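You operate a simulated robot arm through the tools that you are given. There is no shell and no other tool. Be economical: measure what you need, move in short steps, check, and stop when the job is done.

You are at the controls of a simulated robot arm. One attempt, no reset.

JOB
Swap the old juice in the glass with the blue band for water.
Fine: tip the juice into the green mug, glass back; then water from the steel jug about up to the line, jug back; leave the other glass; spill nothing.
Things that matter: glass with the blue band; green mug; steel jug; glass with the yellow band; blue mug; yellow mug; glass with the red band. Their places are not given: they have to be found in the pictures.

The check looks at the end state, three seconds after you hand in, the way a careful person would. Anything else that was tipped, shoved, dropped, spilled or broken makes it a failure.

ROBOT AND FRAMES
A 6-joint arm with a two-finger parallel gripper, fixed in place. Base frame: the origin is at the foot of the arm, x ahead of it, y to its left, z up. Lengths are in mm, angles in rad, forces in N, time in s.
Its first joint turns from -1.152 to 1.152 rad. Payload 2.7 kg.
Tool frame: the origin (TCP) lies between the finger pads and is the grasp point; the fingertips stand 23 mm ahead of it; z points along the fingers, y is the line along which they close. Largest opening 94 mm; finger width 38, thickness 10; the body of the gripper, 54 by 96 mm, starts 39 mm behind the TCP.
Orientation is told as [roll, pitch, yaw] about the base's x, y, z axes, in that order, counted from this pose: with the fingers straight down and closing along the base's y, the tool's x points along the base's -x, its y along +y and its z along -z.

CONTROLS
- The arm moves only by the tool move_arm. Its argument "plan" is a list of rows, each a list of 3 entries, a list of its own where there are three numbers: the shift along the tool's x, y, z in units of 300 mm (1.0 is 300 mm), then the turn, a rotation vector about the tool's x, y, z in units of 45 degrees (1.0 is 45 degrees), then the opening, from 0 (shut) to 1 (fully open). In form: [[[tx, ty, tz], [ax, ay, az], grip], ...]. A call has 1 to 12 rows; each row is the pose to reach, as a shift and turn from the pose commanded when the call began, along the tool's axes at that moment. A call with a number of a shift or a turn outside -1 to 1 is refused whole. Each row takes 0.2 s and may step no farther than 50 mm and 0.15 rad from the row before; otherwise, or with a gripper value out of range, the whole call is refused. Where a pose cannot be reached the arm comes as near as it can. A force on the tool above 40 N (or 10 N above the force at the start of the call, whichever is more), or a blocked arm, ends the call early, and 0.2 s more pass. The fingers move at their own pace (about 45 mm/s each) and stop on an object; they squeeze with about 30 N. The grip force told is the motor's: it shows also when the fingers shut on nothing. Time passes only in rows, and 0.2 s behind the last, so rows that repeat a pose let the fingers close. It gives the time, the measured TCP pose, the force on the tool (base axes), the opening and the grip force at its end, in the units of the frame above (readings bear some noise), and new pictures: "pictures" is both (left out), scene, wrist or none.
- Cameras (640 x 400 px; columns grow to the right, rows downward): "scene" is fixed at [91.6, -447.3, 1409.4]; the picture's right is [0.57, -0.82, 0.00], its down [-0.43, -0.30, -0.85] and it looks along [0.70, 0.49, -0.52] (base axes); focal length 214 px, centre (320, 200). "wrist" rides on the gripper at [-39, 0, -44] in the tool frame; the picture's right is [0.00, -1.00, 0.00], its down [0.97, 0.00, -0.24] and it looks along [0.24, 0.00, 0.97] (tool axes); focal length 218 px, centre (320, 200).
- point_at(camera, pixels): for up to 12 pixels [column, row] of the newest picture of that camera ("zoom" is the newest enlarged one), the place [x, y, z] in the base frame of the surface seen there, good to about 3 mm. No time passes.
- close_up(camera, box): a new picture of the part [left, top, right, bottom] of that camera's present view, enlarged. No time passes.
- close_job(): hands the job in; it is judged then, once.

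Go step by step. Measure first, check grasps and placings, and put right what went wrong. The budget is 80 turns and 120 pictures, counting those below and the enlarged ones. Unless the task says otherwise, let go and move clear before handing in, and close with one line.

The tools are called after ">>>" as name(argument=value, ...) on one line, values as JSON. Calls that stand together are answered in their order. move_arm: Moves the arm, as the interface text tells. Its arguments: {"type":"object","properties":{"plan":{"type":"array","items":{"type":"array"}},"pictures":{"type":"string","enum":["both","scene","wrist","none"]}},"required":["plan"]} The other tools are called the same way: point_at (camera, pixels) gives the place of the surface under pixels of a picture; close_up (camera, box) takes an enlarged picture of a part of a camera's view; close_job () hands the job in.

At the start:

```text
clock: 0.0
position: [286.4, -65.0, 1332.8]
tcp_rot: [-0.001, 0.0, 0.0]
wrist_force: [-0.1, 0.4, -0.6]
gripper_width: 94.2
gripper_force: 0.1
```

scene: 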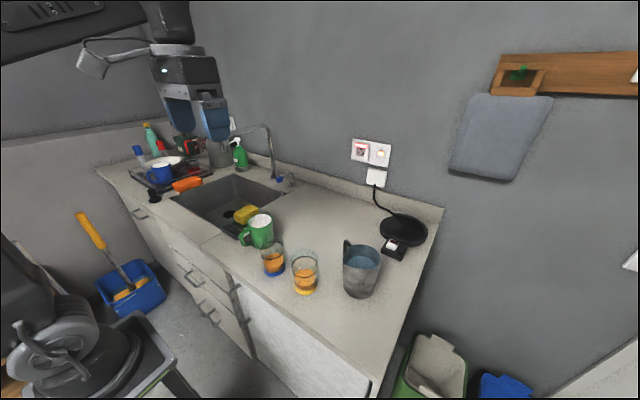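
wrist: 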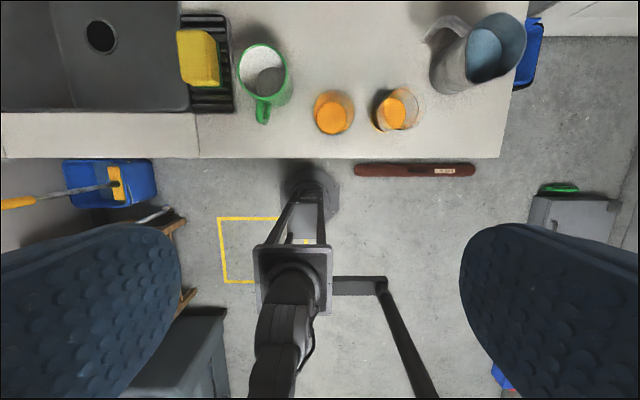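

The scene shows the green mug (~258,232), the blue-band glass (~273,260), the yellow-band glass (~305,272) and the steel jug (~361,268). I'll enlarge that area and measure it.

>>> close_up(camera="scene", box=[220, 200, 420, 325])

>>> close_up(camera="wrist", box=[210, 0, 530, 200])

>>> point_at(camera="wrist", pixels=[[333, 118], [395, 108], [262, 68], [263, 115], [485, 55], [440, 40], [335, 92], [353, 112], [315, 112], [333, 134], [350, 50], [524, 40]])

```text
3.20 times, centred on (320, 262) of scene
```

zoom: 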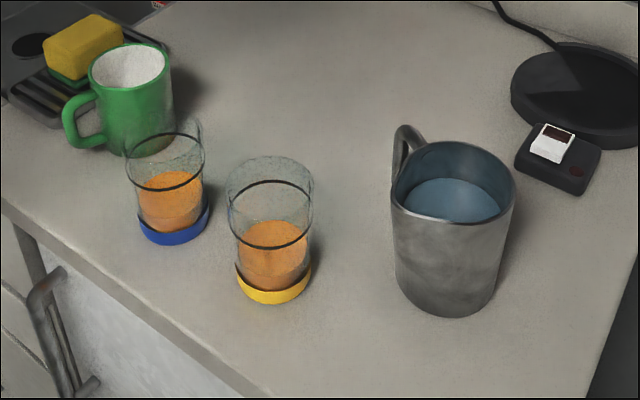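

```text
2.00 times, centred on (370, 100) of wrist
```

zoom: 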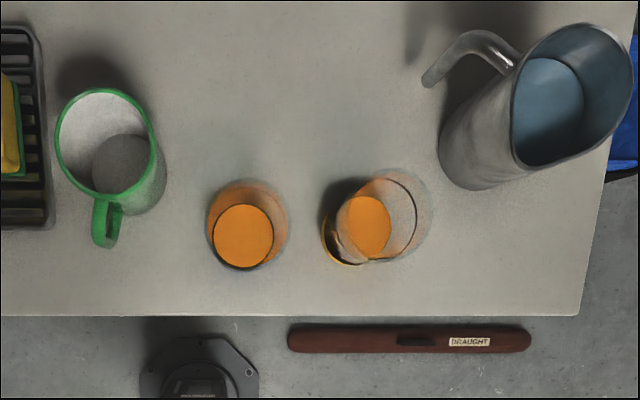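

```text
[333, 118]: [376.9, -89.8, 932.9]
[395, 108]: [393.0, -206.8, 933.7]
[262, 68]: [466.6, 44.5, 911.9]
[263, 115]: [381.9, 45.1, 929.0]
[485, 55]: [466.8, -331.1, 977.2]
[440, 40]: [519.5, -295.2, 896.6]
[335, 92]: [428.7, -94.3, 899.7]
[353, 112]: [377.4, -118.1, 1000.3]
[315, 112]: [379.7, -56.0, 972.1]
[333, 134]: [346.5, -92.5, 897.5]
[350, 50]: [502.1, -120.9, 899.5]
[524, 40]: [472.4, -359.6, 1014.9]
```

The counter measures about z = 898, not 508, so I'll check that with the scene camera and get the rims, bands, lines and heights.

>>> close_up(camera="scene", box=[235, 205, 331, 301])

>>> point_at(camera="scene", pixels=[[273, 260], [273, 274], [305, 283], [305, 291], [330, 300], [345, 243], [361, 266], [345, 266], [380, 258], [361, 296], [262, 218], [243, 238]])

>>> close_up(camera="scene", box=[325, 225, 405, 305])

```text
4.17 times, centred on (283, 253) of scene
```

zoom: 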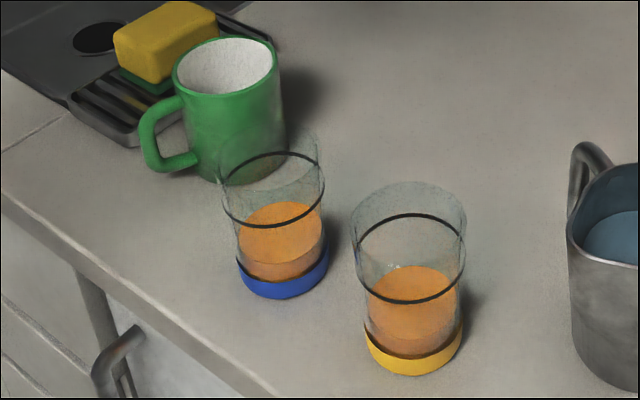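

```text
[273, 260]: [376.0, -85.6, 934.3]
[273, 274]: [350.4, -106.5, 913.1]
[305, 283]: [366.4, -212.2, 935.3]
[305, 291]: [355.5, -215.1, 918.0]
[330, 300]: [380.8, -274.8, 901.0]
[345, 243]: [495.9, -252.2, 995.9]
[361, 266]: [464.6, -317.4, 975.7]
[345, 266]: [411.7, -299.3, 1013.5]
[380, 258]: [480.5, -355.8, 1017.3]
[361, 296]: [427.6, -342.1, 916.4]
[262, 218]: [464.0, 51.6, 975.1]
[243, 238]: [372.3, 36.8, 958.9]
```

```text
5.00 times, centred on (365, 265) of scene
```

zoom: 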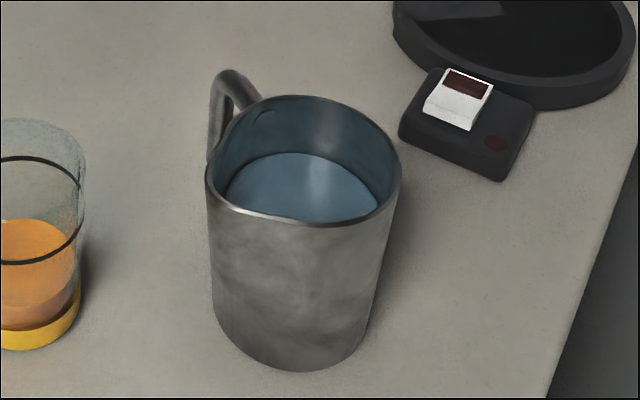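

The counter is at z≈899. The glasses have a black fill line, and the jug handle points away from the robot toward +y. I'll tilt the tool forward and go lower for a side view from the wrist.

>>> move_arm(plan=[[[0.048, -0.075, 0.055], [0, -0.167, 0], 1], [[0.096, -0.15, 0.11], [0, -0.333, 0], 1], [[0.143, -0.225, 0.165], [0, -0.5, 0], 1], [[0.19, -0.3, 0.22], [0, -0.667, 0], 1], [[0.24, -0.375, 0.275], [0, -0.833, 0], 1], [[0.287, -0.45, 0.333], [0, -1, 0], 1], [[0.287, -0.45, 0.333], [0, -1, 0], 1]])

```text
clock: 1.6
position: [201.1, -200.4, 1230.3]
tcp_rot: [0.003, -0.787, -0.002]
wrist_force: [0.4, 0.5, 0.1]
gripper_width: 94.1
gripper_force: 0.0
```

scene: 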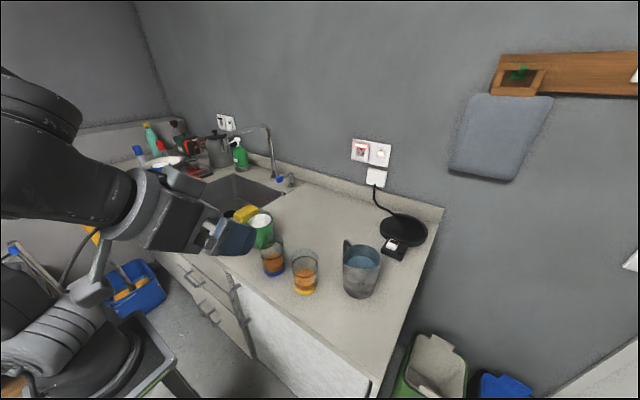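
wrist: 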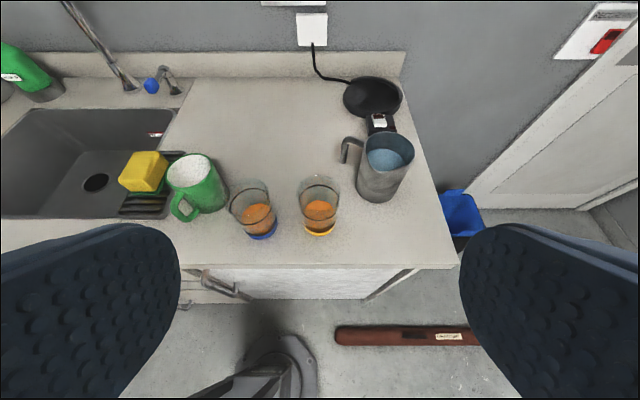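

The tilt worked as commanded. I'll enlarge the wrist view to see the jug handle, the rims and the fill line.

>>> close_up(camera="wrist", box=[330, 120, 430, 210])

>>> close_up(camera="wrist", box=[160, 145, 350, 245])

>>> point_at(camera="wrist", pixels=[[363, 158], [412, 148], [386, 172], [372, 137], [352, 142], [345, 150], [344, 160], [376, 201], [167, 175], [209, 170], [190, 155], [190, 187]])

```text
4.44 times, centred on (380, 165) of wrist
```

zoom: 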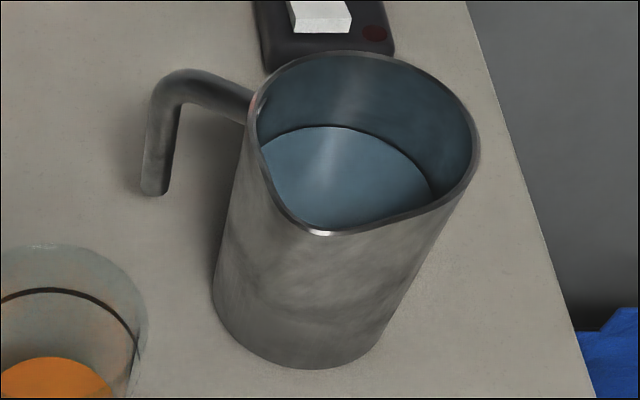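

```text
3.37 times, centred on (255, 195) of wrist
```

zoom: 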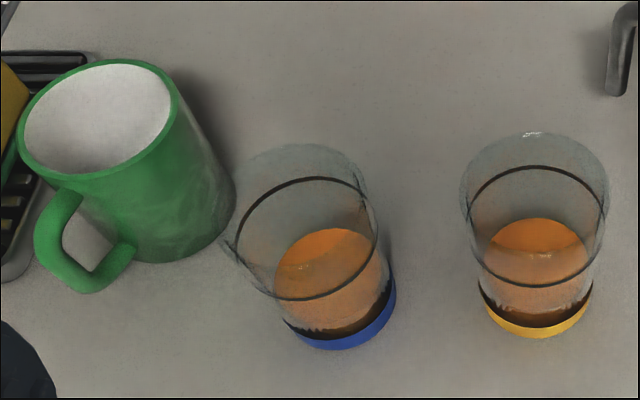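

```text
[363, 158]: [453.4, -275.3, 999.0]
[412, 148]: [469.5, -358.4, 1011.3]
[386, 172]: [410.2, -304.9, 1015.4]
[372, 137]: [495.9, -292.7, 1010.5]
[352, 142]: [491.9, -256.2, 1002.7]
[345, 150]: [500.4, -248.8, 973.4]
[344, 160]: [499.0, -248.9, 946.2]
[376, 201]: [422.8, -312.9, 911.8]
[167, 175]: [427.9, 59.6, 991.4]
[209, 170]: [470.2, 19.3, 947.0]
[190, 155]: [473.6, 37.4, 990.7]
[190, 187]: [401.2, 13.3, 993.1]
```

The jug handle is a hook, open at the bottom, with its vertical bar at about (500,-249). The spout points at the robot, near (410,-305). I'll now measure exact points on the glass and mug in the newest zoom.

>>> point_at(camera="zoom", pixels=[[340, 345], [391, 295], [290, 326], [330, 265], [305, 298], [375, 225], [23, 140], [178, 120], [115, 63], [80, 176], [540, 332], [90, 120]])

>>> point_at(camera="wrist", pixels=[[237, 184], [222, 207], [262, 180], [359, 190], [386, 165], [395, 195], [398, 139], [407, 165], [363, 150], [385, 134], [261, 256], [420, 240]])

```text
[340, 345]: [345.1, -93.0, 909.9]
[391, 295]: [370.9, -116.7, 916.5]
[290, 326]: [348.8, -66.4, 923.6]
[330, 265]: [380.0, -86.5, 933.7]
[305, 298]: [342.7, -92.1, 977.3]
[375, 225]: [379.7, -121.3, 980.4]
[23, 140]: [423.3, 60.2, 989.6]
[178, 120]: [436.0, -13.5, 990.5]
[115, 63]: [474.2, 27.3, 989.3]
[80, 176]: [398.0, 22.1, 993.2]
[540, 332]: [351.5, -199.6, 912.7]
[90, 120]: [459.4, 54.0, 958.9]
```

```text
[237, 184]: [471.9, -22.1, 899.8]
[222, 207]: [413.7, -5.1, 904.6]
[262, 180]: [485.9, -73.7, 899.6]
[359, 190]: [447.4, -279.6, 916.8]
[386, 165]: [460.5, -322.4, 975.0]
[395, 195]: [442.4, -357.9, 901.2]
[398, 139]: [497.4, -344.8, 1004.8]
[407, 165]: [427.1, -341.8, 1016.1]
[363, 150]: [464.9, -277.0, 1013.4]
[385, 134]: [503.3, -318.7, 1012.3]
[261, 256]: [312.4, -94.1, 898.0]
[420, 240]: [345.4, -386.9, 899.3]
```

The blue glass is centred near (377,-88), with its line at z≈978, rim ≈1000 and juice ≈933. The mug is centred near (436,24), with its rim at 990. Next I'll bring the tool horizontal in front of the blue glass.

>>> move_arm(plan=[[[0.045, 0.047, 0.091], [0, -0.125, 0], 1], [[0.089, 0.093, 0.182], [0, -0.25, 0], 1], [[0.134, 0.14, 0.273], [0, -0.375, 0], 1], [[0.178, 0.187, 0.364], [0, -0.5, 0], 1], [[0.223, 0.233, 0.455], [0, -0.625, 0], 1], [[0.268, 0.28, 0.546], [0, -0.75, 0], 1], [[0.312, 0.326, 0.637], [0, -0.875, 0], 1], [[0.357, 0.373, 0.728], [0, -1, 0], 1], [[0.357, 0.373, 0.728], [0, -1, 0], 1]])

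```text
clock: 3.6
position: [314.0, -140.7, 1013.0]
tcp_rot: [1.685, -1.568, -1.684]
wrist_force: [0.3, -0.5, -0.5]
gripper_width: 94.1
gripper_force: 0.1
out of reach, approached as far as the arm can: row 5, 6, 7, 8, 9
```

scene: 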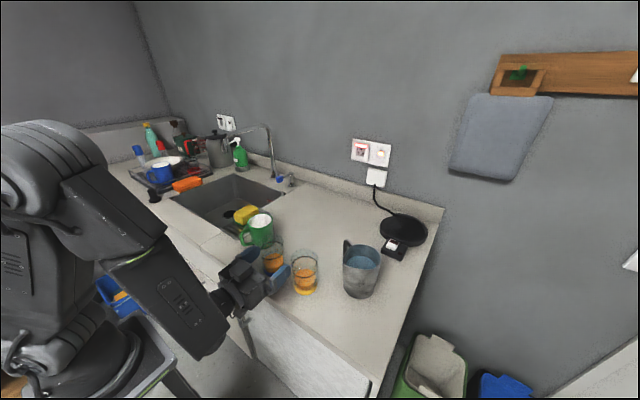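
wrist: 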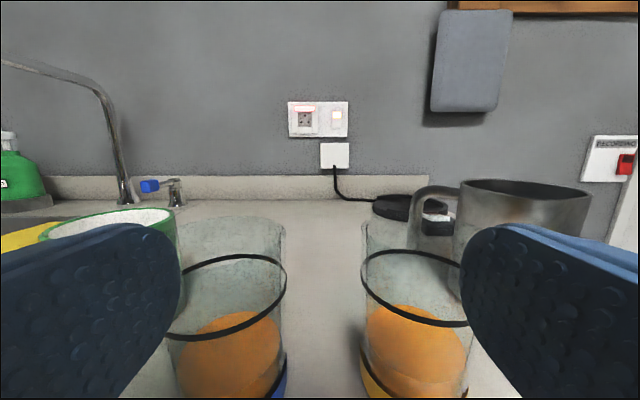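

The tool is horizontal but stopped at (314,-141,1013), because the arm can't hold it horizontal much nearer than r≈344. The fingertips are close to the glasses, so I'll go straight up first, then a little forward.

>>> move_arm(plan=[[[-0.15, 0, 0], [0, 0, 0], 1], [[-0.3, 0, 0], [0, 0, 0], 1], [[-0.35, 0, 0.1], [0, 0, 0], 1], [[-0.35, 0, 0.2], [0, 0, 0], 1], [[-0.35, 0, 0.2], [0, 0, 0], 1]])

```text
clock: 4.8
position: [373.2, -139.3, 1119.9]
tcp_rot: [2.082, -1.57, -2.082]
wrist_force: [0.3, -0.2, -0.1]
gripper_width: 93.9
gripper_force: 0.1
```

scene: 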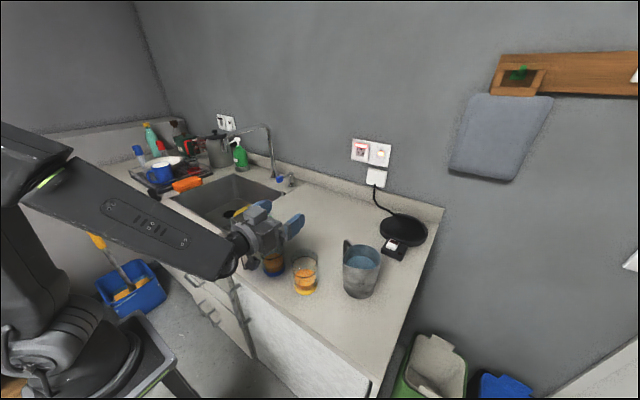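
wrist: 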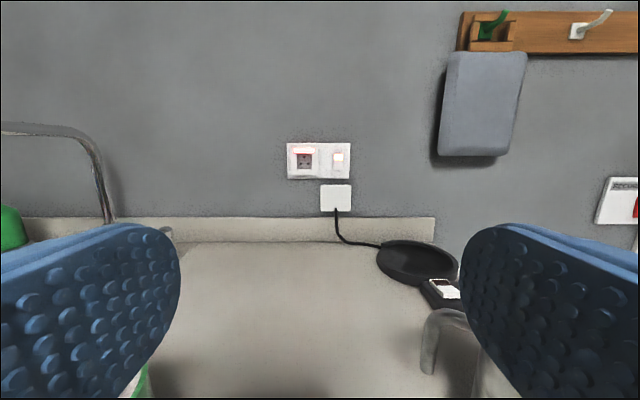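

The commanded pose resets to the reached one, and the tool is at (373,-139,1120), clear of the glasses. I'll move left over the blue glass at z≈1060 and check alignment.

>>> move_arm(plan=[[[0, 0.085, -0.008], [0, 0, 0], 1], [[0, 0.171, -0.017], [0, 0, 0], 1], [[0.1, 0.171, -0.017], [0, 0, 0], 1], [[0.2, 0.171, -0.017], [0, 0, 0], 1], [[0.2, 0.171, -0.017], [0, 0, 0], 1]])

```text
clock: 6.0
position: [368.4, -87.4, 1058.1]
tcp_rot: [2.395, -1.571, -2.397]
wrist_force: [0.1, 0.1, -0.6]
gripper_width: 94.0
gripper_force: 0.0
```

scene: 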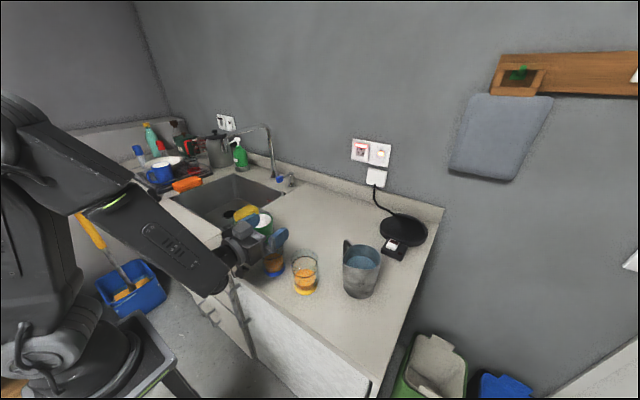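
wrist: 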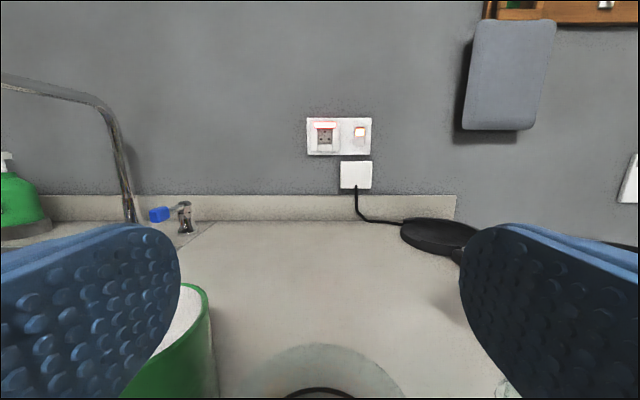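

The glass rim at the bottom of the wrist view (columns 240–405) is centred at column ~321, so the fingers straddle it. I'll descend to z≈946.

>>> move_arm(plan=[[[0.1, 0, 0], [0, 0, 0], 1], [[0.2, 0, 0], [0, 0, 0], 1], [[0.3, 0, 0], [0, 0, 0], 1], [[0.373, 0, 0], [0, 0, 0], 1], [[0.373, 0, 0.013], [0, 0, 0], 1]])

```text
clock: 6.8
position: [376.0, -101.8, 1014.4]
tcp_rot: [1.894, -1.556, -1.884]
wrist_force: [-23.8, -2.1, 29.0]
gripper_width: 94.0
gripper_force: 0.0
out of reach, approached as far as the arm can: row 2, 3
stopped in row 3: the force on the tool passed its limit (the readings are from after the stop); the commanded pose is now the measured one
```

scene: 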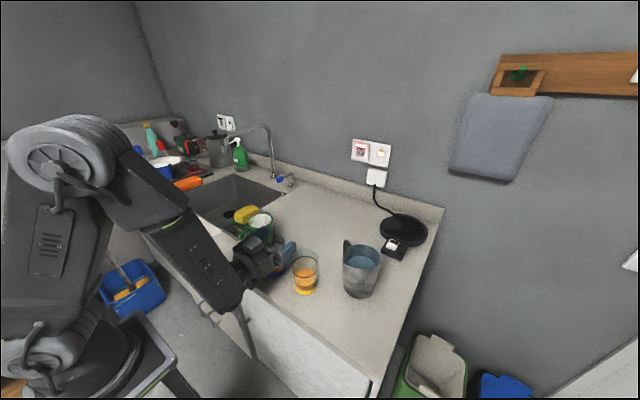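
wrist: 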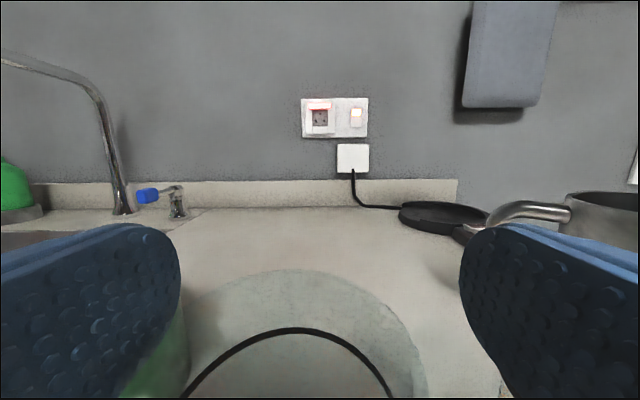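

The force (−24, 29 N) points back and up, and the scene shows the forearm at the counter's front edge near (240,300). The rim still looks undisturbed. A level tool can't go this low, so I'll rise and pitch it to about 30° below level.

>>> move_arm(plan=[[[-0.1, 0, 0], [0, 0, 0], 1], [[-0.2, 0, 0], [0, 0, 0], 1], [[-0.22, 0.015, -0.03], [0, 0.167, 0], 1], [[-0.22, 0.03, -0.06], [0, 0.333, 0], 1], [[-0.22, 0.046, -0.09], [0, 0.5, 0], 1], [[-0.22, 0.046, -0.12], [0, 0.667, 0], 1], [[-0.22, 0.046, -0.12], [0, 0.667, 0], 1]])

```text
clock: 8.4
position: [339.8, -91.8, 1080.4]
tcp_rot: [0.023, -1.052, -0.014]
wrist_force: [0.3, -0.5, 0.1]
gripper_width: 94.2
gripper_force: 0.1
```

scene: 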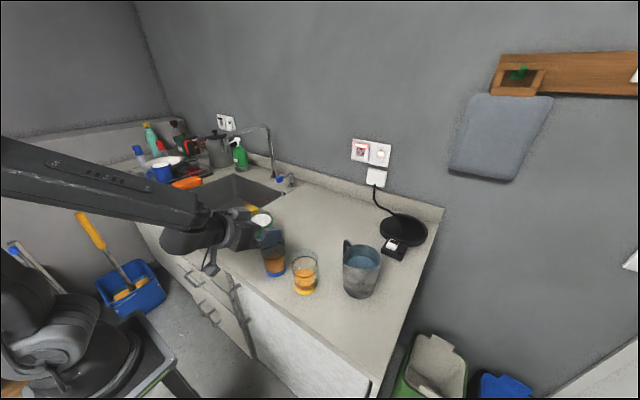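
wrist: 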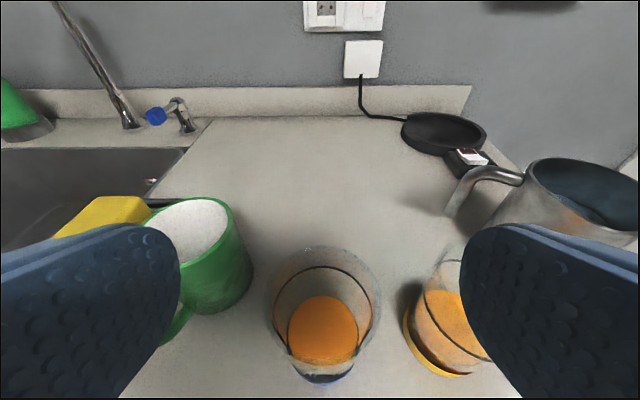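

The arm is clear and the glass stands undisturbed. I'll measure it again for alignment.

>>> point_at(camera="wrist", pixels=[[322, 330], [325, 380], [289, 305], [370, 300], [323, 353], [318, 267], [340, 248], [240, 260], [183, 325], [430, 350]])

```text
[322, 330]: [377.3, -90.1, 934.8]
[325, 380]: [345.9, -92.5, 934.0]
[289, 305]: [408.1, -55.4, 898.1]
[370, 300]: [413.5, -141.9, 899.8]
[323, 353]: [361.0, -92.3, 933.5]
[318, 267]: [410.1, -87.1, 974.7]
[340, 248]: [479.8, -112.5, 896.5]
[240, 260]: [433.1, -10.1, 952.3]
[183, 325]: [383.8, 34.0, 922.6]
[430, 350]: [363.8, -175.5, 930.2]
```

The glass axis is at (377,−89.5). I'll slide the fingers down around the upper half of the glass with the gripper open.

>>> move_arm(plan=[[[0.069, 0.008, 0.061], [0, 0, 0], 1], [[0.137, 0.008, 0.122], [0, 0, 0], 1], [[0.206, 0.008, 0.184], [0, 0, 0], 1], [[0.26, 0.008, 0.232], [0, 0, 0], 1], [[0.26, 0.008, 0.232], [0, 0, 0], 1]])

```text
clock: 9.6
position: [363.9, -85.9, 979.3]
tcp_rot: [0.024, -1.051, -0.014]
wrist_force: [-0.7, -0.3, 0.2]
gripper_width: 94.0
gripper_force: 0.1
```

scene: 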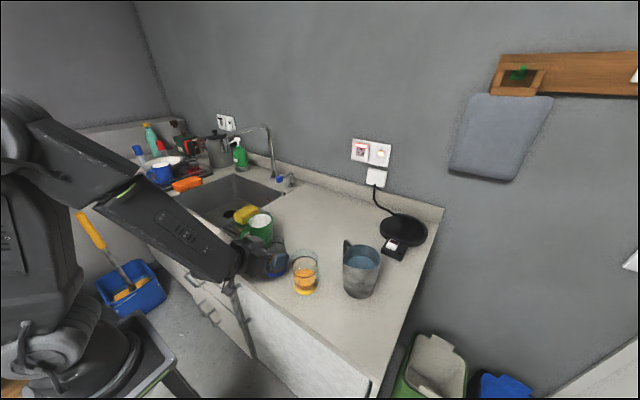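
wrist: 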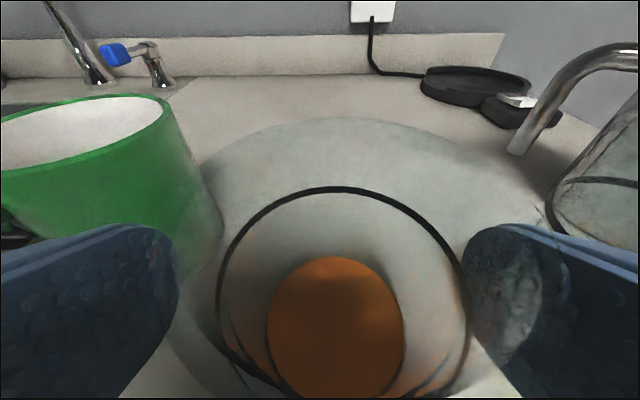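

The glass is centred slightly right of the fingers (column ~340), about 4 mm off. I'll correct that, lower 5 mm and close.

>>> move_arm(plan=[[[0.017, -0.013, 0.01], [0, 0, 0], 1], [[0.017, -0.013, 0.01], [0, 0, 0], 0.7], [[0.017, -0.013, 0.01], [0, 0, 0], 0.5], [[0.017, -0.013, 0.01], [0, 0, 0], 0.4], [[0.017, -0.013, 0.01], [0, 0, 0], 0.4], [[0.017, -0.013, 0.01], [0, 0, 0], 0.4]])

```text
clock: 11.0
position: [362.9, -89.5, 972.8]
tcp_rot: [0.027, -1.051, -0.013]
wrist_force: [-0.3, -1.1, 0.6]
gripper_width: 67.9
gripper_force: 30.1
```

scene: 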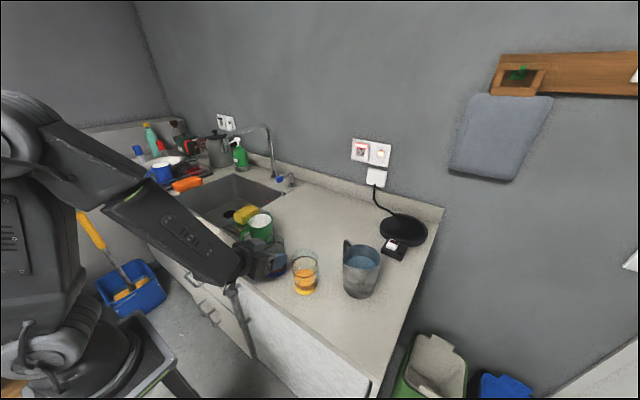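
wrist: 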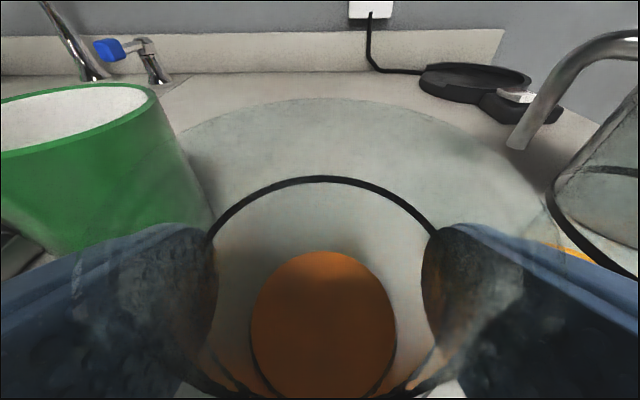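

The glass is gripped (67.9 mm wide, 30 N). I'll lift it straight up 110 mm.

>>> move_arm(plan=[[[-0.053, -0.013, -0.03], [0, 0, 0], 0.4], [[-0.132, 0, -0.076], [0, 0, 0], 0.4], [[-0.225, 0, -0.129], [0, 0, 0], 0.4], [[-0.318, 0, -0.182], [0, 0, 0], 0.4], [[-0.318, 0, -0.182], [0, 0, 0], 0.4]])

```text
clock: 12.2
position: [363.8, -91.6, 1080.4]
tcp_rot: [0.026, -1.05, -0.013]
wrist_force: [-0.4, -0.1, -2.2]
gripper_width: 68.3
gripper_force: 30.3
```

scene: 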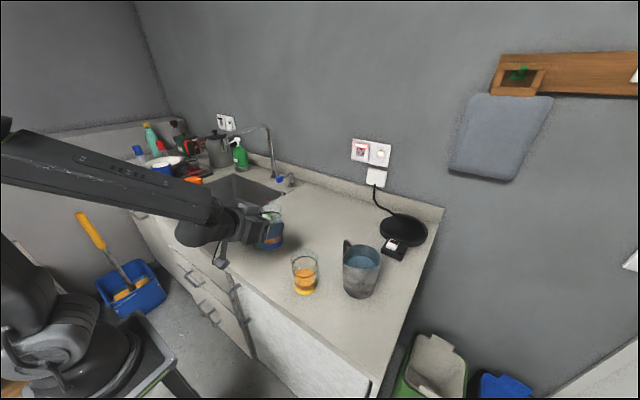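
wrist: 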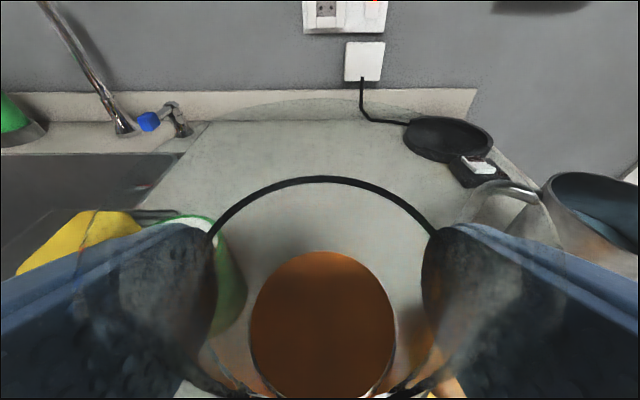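

The grasp is steady. Next I'll carry the glass toward the mug while tilting it to 45°, which isn't enough to pour yet.

>>> move_arm(plan=[[[-0.015, 0.026, 0.029], [0.083, 0, -0.145], 0.4], [[-0.03, 0.052, 0.059], [0.165, 0, -0.289], 0.4], [[-0.045, 0.078, 0.088], [0.248, 0, -0.434], 0.4], [[-0.059, 0.105, 0.117], [0.331, 0, -0.579], 0.4], [[-0.074, 0.131, 0.147], [0.413, 0, -0.723], 0.4], [[-0.089, 0.157, 0.176], [0.496, 0, -0.868], 0.4], [[-0.089, 0.157, 0.176], [0.496, 0, -0.868], 0.4]])

```text
clock: 13.8
position: [388.8, -83.7, 1099.3]
tcp_rot: [-0.73, -0.914, 0.628]
wrist_force: [0.2, -0.3, -1.9]
gripper_width: 67.8
gripper_force: 30.0
out of reach, approached as far as the arm can: row 3, 4, 5, 6, 7
```

scene: 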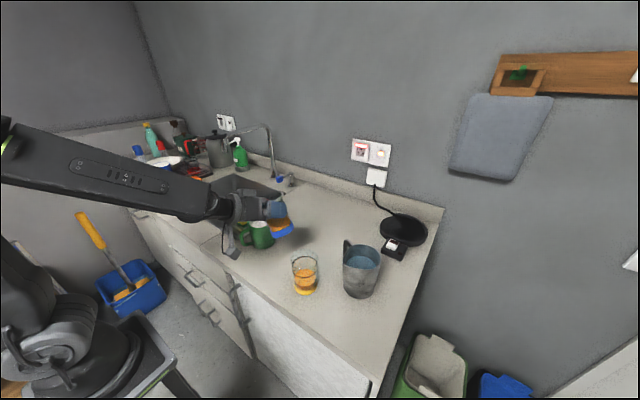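
wrist: 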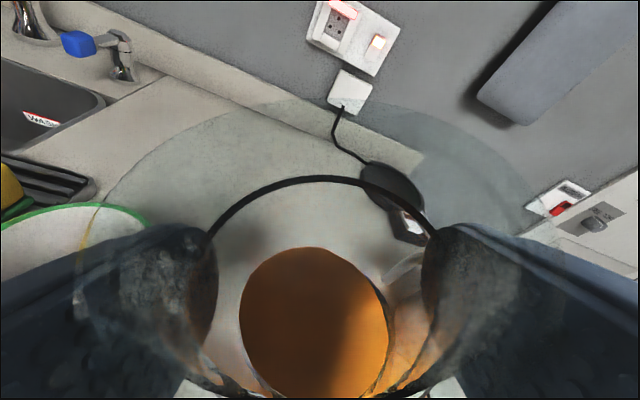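

The arm stalled at about 24° of tilt, because the wrist is near a singular posture (forearm roughly in line with the tool). Nothing has spilled. I'll level the tool first (pitch −30°), then pour by rolling about the tool axis.

>>> move_arm(plan=[[[0, 0, 0.013], [0, -0.133, 0], 0.4], [[0, 0, 0.026], [0, -0.267, 0], 0.4], [[-0.004, 0, 0.039], [0, -0.4, 0], 0.4], [[-0.006, 0, 0.052], [0, -0.533, 0], 0.4], [[-0.008, 0, 0.065], [0, -0.667, 0], 0.4], [[-0.008, 0, 0.065], [0, -0.667, 0], 0.4]])

```text
clock: 15.2
position: [395.5, -112.5, 1142.0]
tcp_rot: [-1.567, -1.156, 1.584]
wrist_force: [0.0, 0.1, -2.9]
gripper_width: 67.8
gripper_force: 29.7
out of reach, approached as far as the arm can: row 1, 2, 3, 4, 5, 6
```

scene: 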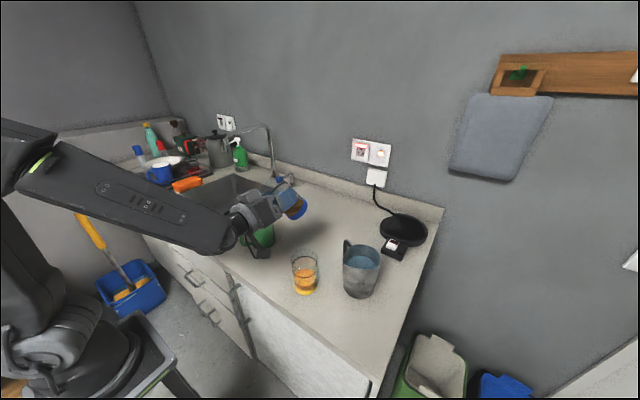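
wrist: 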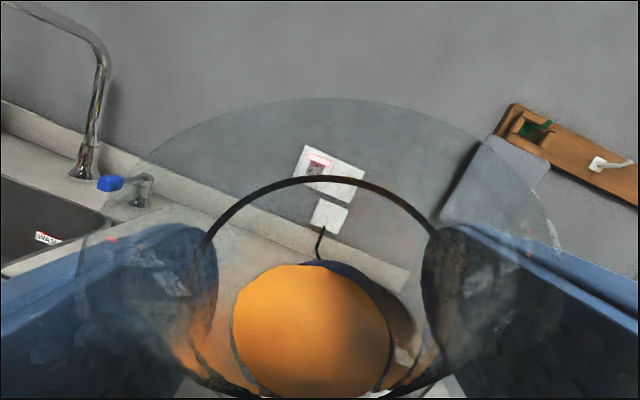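

The tool is now level (tool z along +x) with a 24° roll and the juice still in. I'll go toward the mug and roll to about 50°, still short of pouring.

>>> move_arm(plan=[[[0.013, 0.064, 0.038], [0, 0, -0.116], 0.4], [[0.026, 0.129, 0.076], [0, 0, -0.231], 0.4], [[0.039, 0.193, 0.114], [0, 0, -0.347], 0.4], [[0.052, 0.258, 0.152], [0, 0, -0.462], 0.4], [[0.065, 0.322, 0.19], [0, 0, -0.578], 0.4], [[0.065, 0.322, 0.19], [0, 0, -0.578], 0.4]])

```text
clock: 16.6
position: [418.1, -100.8, 1234.9]
tcp_rot: [-1.516, -0.73, 1.571]
wrist_force: [-0.4, 0.0, -2.4]
gripper_width: 67.8
gripper_force: 30.3
out of reach, approached as far as the arm can: row 1, 2, 3, 4, 5, 6
```

scene: 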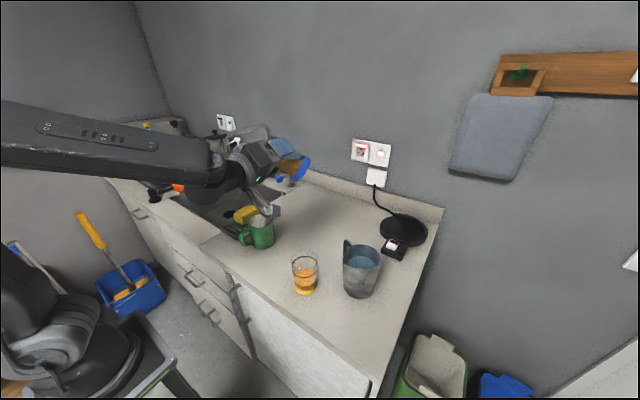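
wrist: 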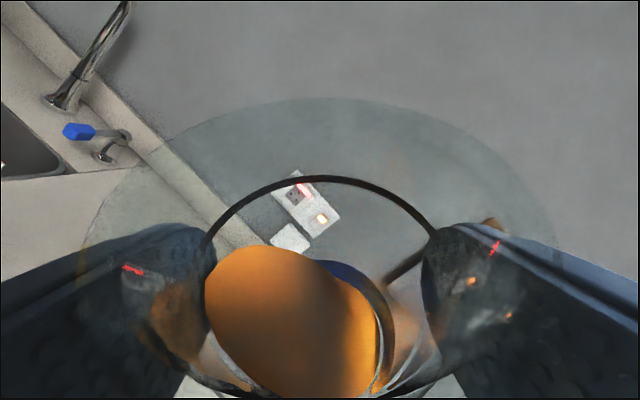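

The roll reached ~48°, but the arm drifted up and right to do it (z 1235), so the wrist roll seems limited on this side. The juice is still contained, so I'll roll back to zero lower down and try the other direction.

>>> move_arm(plan=[[[0.026, 0.063, -0.007], [0, 0, 0.167], 0.4], [[0.051, 0.127, -0.013], [0, 0, 0.333], 0.4], [[0.077, 0.19, -0.02], [0, 0, 0.5], 0.4], [[0.103, 0.253, -0.027], [0, 0, 0.667], 0.4], [[0.128, 0.317, -0.033], [0, 0, 0.833], 0.4], [[0.154, 0.38, -0.04], [0, 0, 1], 0.4], [[0.154, 0.38, -0.04], [0, 0, 1], 0.4]], pictures="scene")

```text
clock: 18.2
position: [398.9, -61.8, 1116.9]
tcp_rot: [-0.889, -1.505, 0.929]
wrist_force: [0.0, 0.4, -1.9]
gripper_width: 67.7
gripper_force: 30.5
```

scene: 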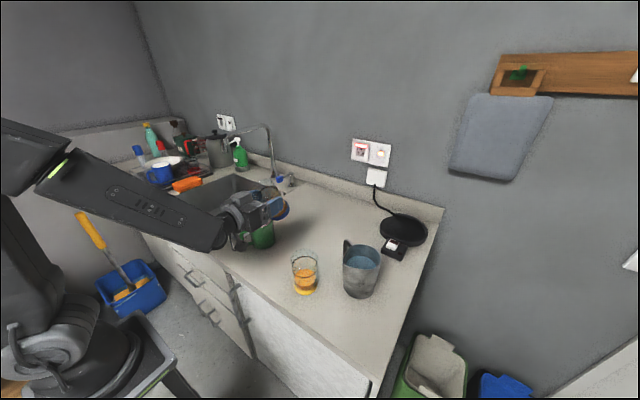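

That pose was reached cleanly, with roll ≈3°. Now I'll test rolling the other way (+45°) in place.

>>> move_arm(plan=[[[0, 0, 0], [0, 0, 0.167], 0.4], [[0, 0, 0], [0, 0, 0.333], 0.4], [[0, 0, 0], [0, 0, 0.5], 0.4], [[0, 0, 0], [0, 0, 0.667], 0.4], [[0, 0, 0], [0, 0, 0.833], 0.4], [[0, 0, 0], [0, 0, 0.95], 0.4], [[0, 0, 0], [0, 0, 0.95], 0.4]], pictures="scene")

```text
clock: 19.8
position: [399.8, -61.4, 1116.5]
tcp_rot: [1.506, -0.876, -1.483]
wrist_force: [0.1, -0.7, -1.0]
gripper_width: 67.9
gripper_force: 29.4
```

scene: 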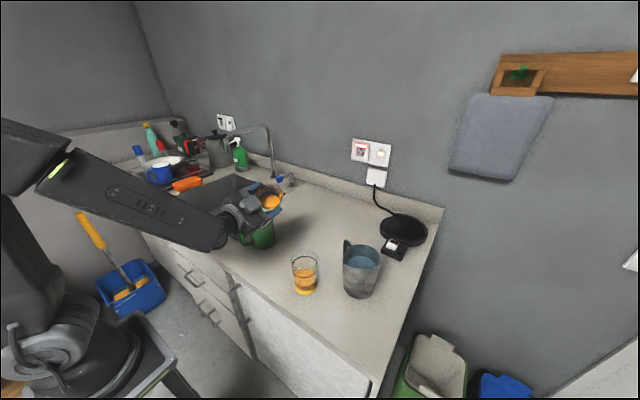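

Rolling the positive way works with the position held, so I'll pour toward −y from the left side of the mug. First I'll check that the faucet and sponge are clear and re-check the mug.

>>> point_at(camera="scene", pixels=[[250, 127], [268, 128], [274, 160], [240, 140], [243, 213], [262, 245], [287, 180], [235, 165]])

>>> close_up(camera="scene", box=[200, 160, 330, 260])

```text
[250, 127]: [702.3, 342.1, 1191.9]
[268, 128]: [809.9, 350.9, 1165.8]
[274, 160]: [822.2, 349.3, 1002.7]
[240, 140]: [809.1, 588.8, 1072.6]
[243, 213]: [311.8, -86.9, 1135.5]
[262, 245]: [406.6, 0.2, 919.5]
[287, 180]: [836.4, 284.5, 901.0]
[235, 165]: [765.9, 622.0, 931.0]
```

```text
4.00 times, centred on (265, 210) of scene
```

zoom: 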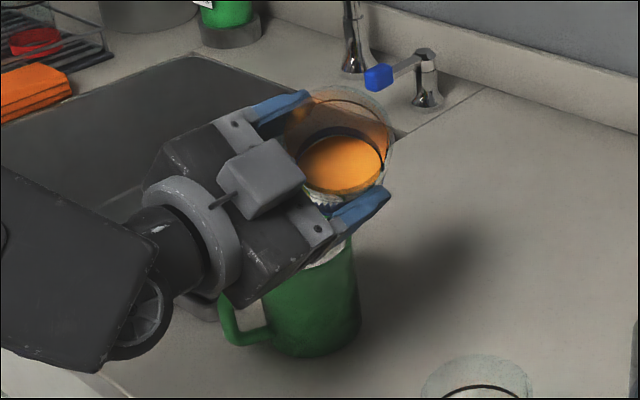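

The faucet is far away and the juice is held. I'll carry the glass to the left of the mug (TCP ≈ (452,70,1090)) with the roll at about 50°.

>>> move_arm(plan=[[[0.056, 0.047, 0.032], [0, 0, 0.0], 0.4], [[0.112, 0.093, 0.064], [0, 0, 0.0], 0.4], [[0.168, 0.14, 0.097], [0, 0, 0.0], 0.4], [[0.224, 0.186, 0.129], [0, 0, 0.0], 0.4], [[0.28, 0.233, 0.161], [0, 0, 0.1], 0.4], [[0.336, 0.279, 0.193], [0, 0, 0.222], 0.4], [[0.336, 0.279, 0.193], [0, 0, 0.222], 0.4]])

```text
clock: 21.4
position: [443.2, 5.0, 1100.7]
tcp_rot: [1.513, -0.702, -1.49]
wrist_force: [0.8, 0.2, -2.3]
gripper_width: 67.8
gripper_force: 29.8
out of reach, approached as far as the arm can: row 4, 5, 6, 7
```

scene: 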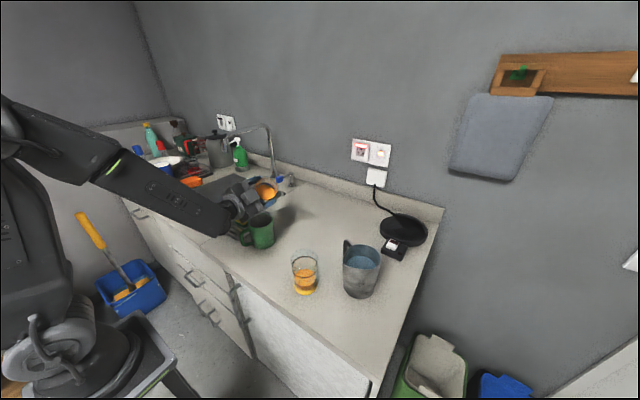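
wrist: 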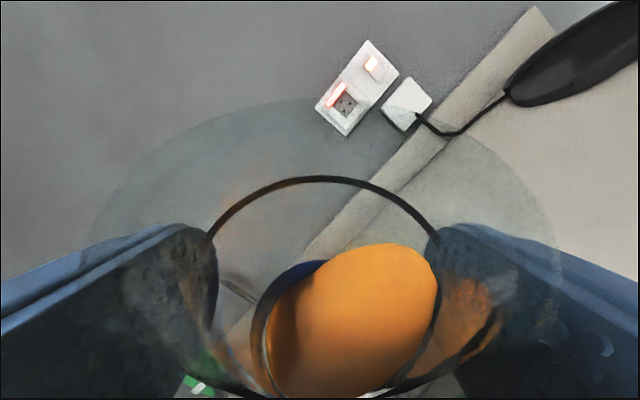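

The arm stopped at y=5. The limit seems to come from the tool pointing right of the arm's radial direction, so I'll yaw the tool about +18° to the left while moving to the left of the mug.

>>> move_arm(plan=[[[0, 0, 0], [-0.086, 0.102, -0.006], 0.4], [[0.042, 0.022, -0.001], [-0.172, 0.203, -0.012], 0.4], [[0.105, 0.054, -0.002], [-0.258, 0.305, -0.018], 0.4], [[0.158, 0.081, -0.003], [-0.258, 0.305, -0.018], 0.4], [[0.21, 0.108, -0.004], [-0.258, 0.305, -0.018], 0.4], [[0.21, 0.108, -0.004], [-0.258, 0.305, -0.018], 0.4]])

```text
clock: 22.8
position: [440.9, 73.9, 1082.6]
tcp_rot: [1.516, -0.703, -1.183]
wrist_force: [1.5, -0.3, -2.2]
gripper_width: 67.7
gripper_force: 30.3
```

scene: 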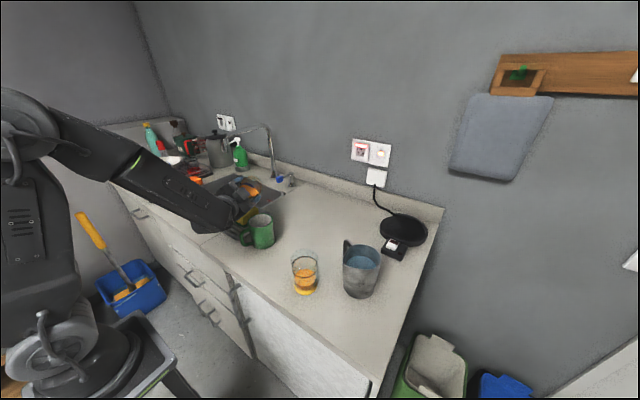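
wrist: 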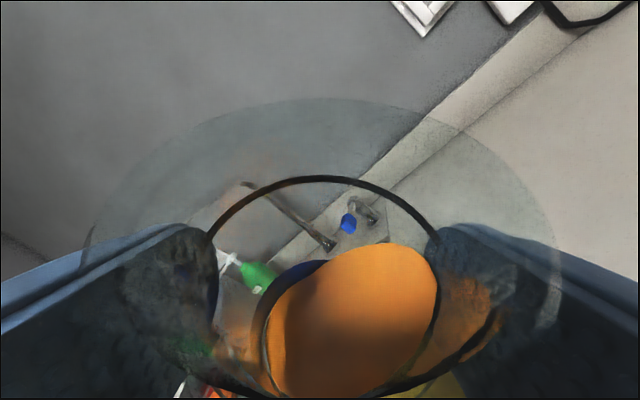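

That pose was reached. I'll check the lip against the mug in an enlarged scene view before pouring.

>>> close_up(camera="scene", box=[215, 160, 305, 260])

```text
4.00 times, centred on (260, 210) of scene
```

zoom: 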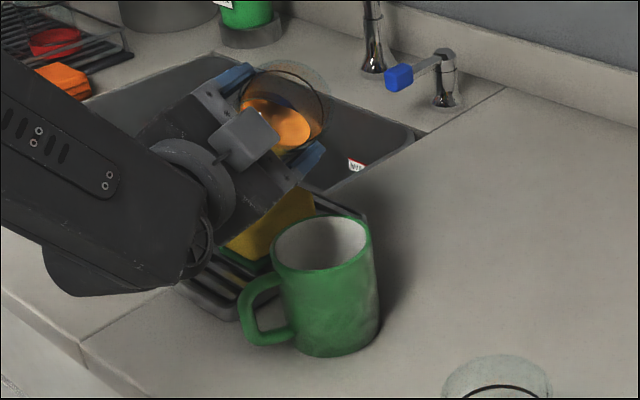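

The lip is over the mug (about (441,32,1072)). I'll start pouring slowly, rolling from 50° to 75° while keeping the lip above the mug.

>>> move_arm(plan=[[[0.008, -0.007, -0.008], [0, 0, 0.111], 0.4], [[0.015, -0.014, -0.016], [0, 0, 0.222], 0.4], [[0.015, -0.018, -0.019], [0, 0, 0.278], 0.4], [[0.015, -0.021, -0.022], [0, 0, 0.333], 0.4], [[0.014, -0.025, -0.025], [0, 0, 0.389], 0.4], [[0.014, -0.028, -0.028], [0, 0, 0.444], 0.4], [[0.013, -0.032, -0.03], [0, 0, 0.5], 0.4], [[0.013, -0.035, -0.032], [0, 0, 0.556], 0.4], [[0.013, -0.035, -0.032], [0, 0, 0.556], 0.4], [[0.013, -0.035, -0.032], [0, 0, 0.556], 0.4]], pictures="scene")

>>> close_up(camera="scene", box=[215, 160, 305, 260])

```text
clock: 25.0
position: [432.6, 67.2, 1075.6]
tcp_rot: [1.528, -0.268, -1.207]
wrist_force: [0.0, -0.2, -2.2]
gripper_width: 67.9
gripper_force: 30.4
```

scene: 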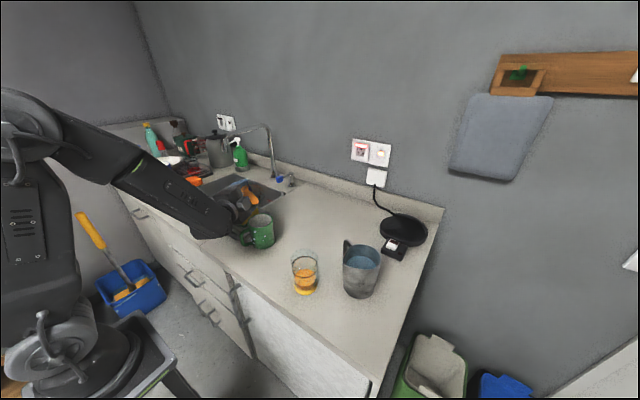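

```text
4.00 times, centred on (260, 210) of scene
```

zoom: 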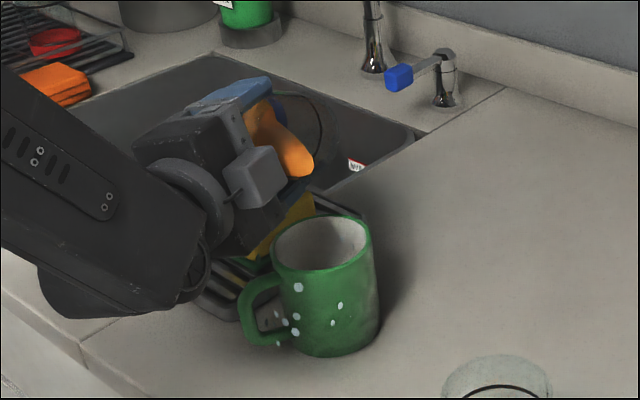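

White specks now show on the mug front at zoom (275–340, 285–345). I'll look closer before going on.

>>> close_up(camera="scene", box=[240, 200, 285, 250])

>>> point_at(camera="scene", pixels=[[254.5, 231.7], [253.7, 239], [250, 240], [265, 236], [263, 241], [258, 190], [254, 205], [258, 205]])

```text
8.00 times, centred on (262, 225) of scene
```

zoom: 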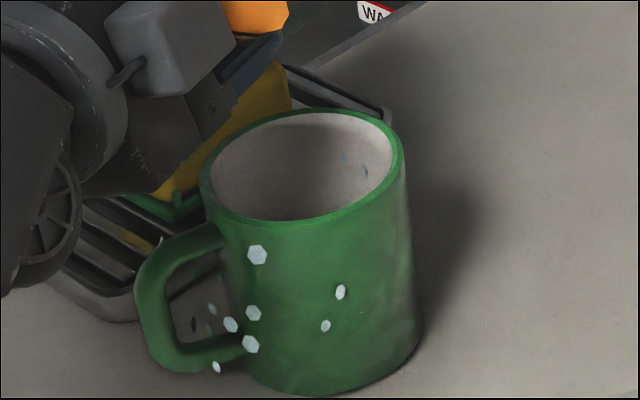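

```text
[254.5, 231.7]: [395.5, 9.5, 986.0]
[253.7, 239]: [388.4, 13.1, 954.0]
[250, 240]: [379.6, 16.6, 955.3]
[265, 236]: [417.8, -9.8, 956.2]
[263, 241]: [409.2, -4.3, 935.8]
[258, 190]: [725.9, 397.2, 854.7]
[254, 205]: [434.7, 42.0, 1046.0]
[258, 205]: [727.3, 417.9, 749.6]
```

The specks could be droplets falling in front of the mug. I'll roll back 15° at once and look again.

>>> move_arm(plan=[[[0, 0, 0], [0, 0, -0.17], 0.4], [[0, 0, 0], [0, 0, -0.34], 0.4], [[0, 0, 0], [0, 0, -0.4], 0.4]], pictures="both")

>>> close_up(camera="scene", box=[220, 175, 300, 250])

```text
clock: 25.8
position: [432.2, 67.1, 1074.0]
tcp_rot: [1.521, -0.584, -1.194]
wrist_force: [0.4, 0.4, -2.8]
gripper_width: 68.0
gripper_force: 29.3
```

scene: 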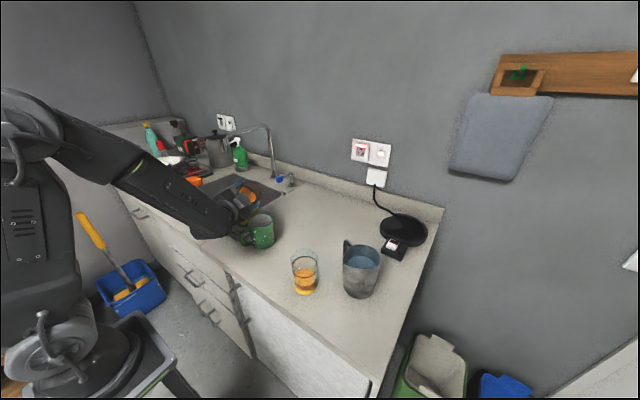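
wrist: 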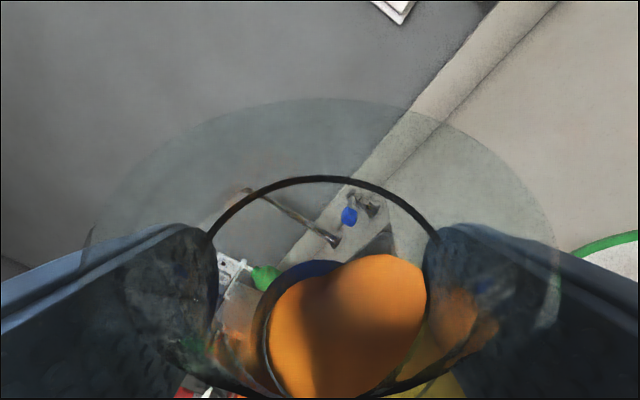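

```text
5.33 times, centred on (260, 212) of scene
```

zoom: 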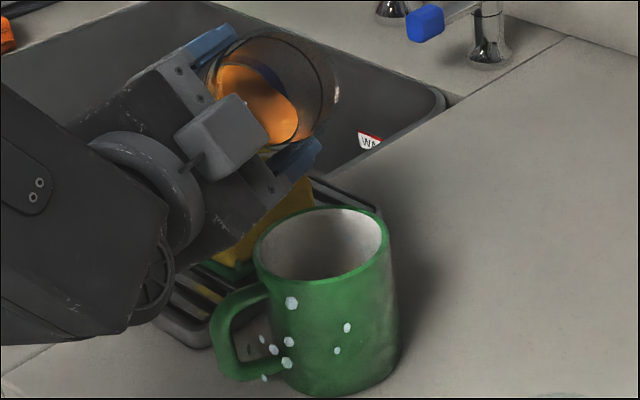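

The specks stayed in place. I'll look closely at the mug, handle and counter below to see what they are.

>>> close_up(camera="scene", box=[236, 222, 272, 252])

>>> point_at(camera="zoom", pixels=[[320, 100], [320, 200], [200, 260], [245, 225], [330, 270], [440, 180], [430, 235], [100, 330], [180, 340], [420, 390]])

```text
13.33 times, centred on (254, 237) of scene
```

zoom: 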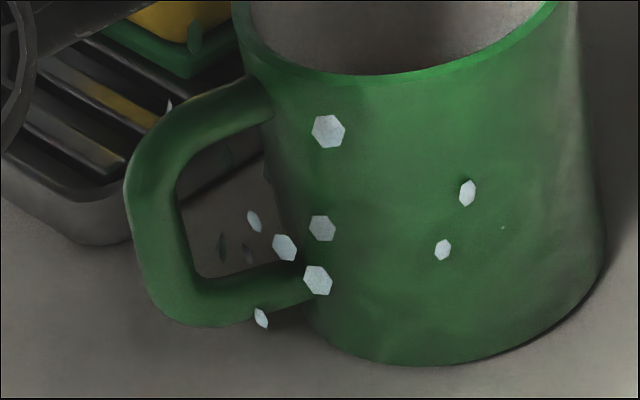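

```text
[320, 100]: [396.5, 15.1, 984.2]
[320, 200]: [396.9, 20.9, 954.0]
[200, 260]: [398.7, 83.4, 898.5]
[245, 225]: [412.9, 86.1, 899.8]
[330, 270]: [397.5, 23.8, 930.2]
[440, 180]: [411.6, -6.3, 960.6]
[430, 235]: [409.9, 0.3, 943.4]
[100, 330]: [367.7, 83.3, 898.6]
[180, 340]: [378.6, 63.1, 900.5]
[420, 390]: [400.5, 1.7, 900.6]
```

The specks near the mug's −y wall suggest the stream overshoots that way. I'll move the lip ~13 mm back (+y), lower it 10 mm, and pour more slowly.

>>> move_arm(plan=[[[0.055, -0.002, 0.035], [0, 0, 0], 0.4], [[0.055, -0.002, 0.035], [0, 0, 0.095], 0.4], [[0.055, -0.002, 0.035], [0, 0, 0.19], 0.4], [[0.054, -0.003, 0.032], [0, 0, 0.245], 0.4], [[0.052, -0.004, 0.03], [0, 0, 0.3], 0.4], [[0.05, -0.005, 0.027], [0, 0, 0.355], 0.4], [[0.049, -0.006, 0.025], [0, 0, 0.411], 0.4]], pictures="scene")

>>> close_up(camera="scene", box=[220, 175, 300, 250])

```text
clock: 27.4
position: [435.5, 81.3, 1064.4]
tcp_rot: [1.528, -0.258, -1.209]
wrist_force: [1.0, -0.6, -2.9]
gripper_width: 67.7
gripper_force: 29.5
```

scene: 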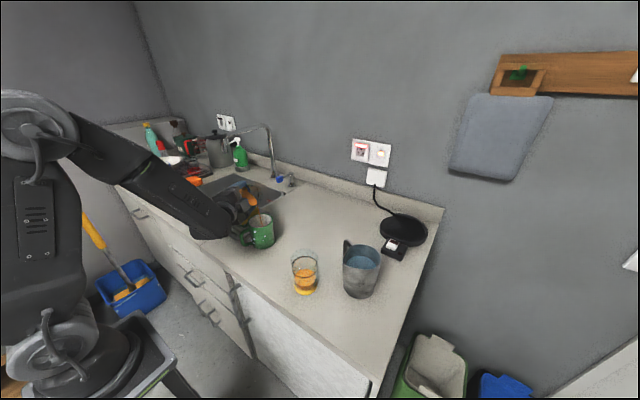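

```text
5.33 times, centred on (260, 212) of scene
```

zoom: 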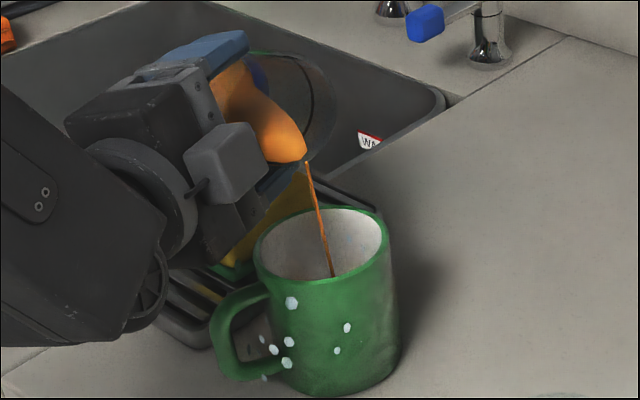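

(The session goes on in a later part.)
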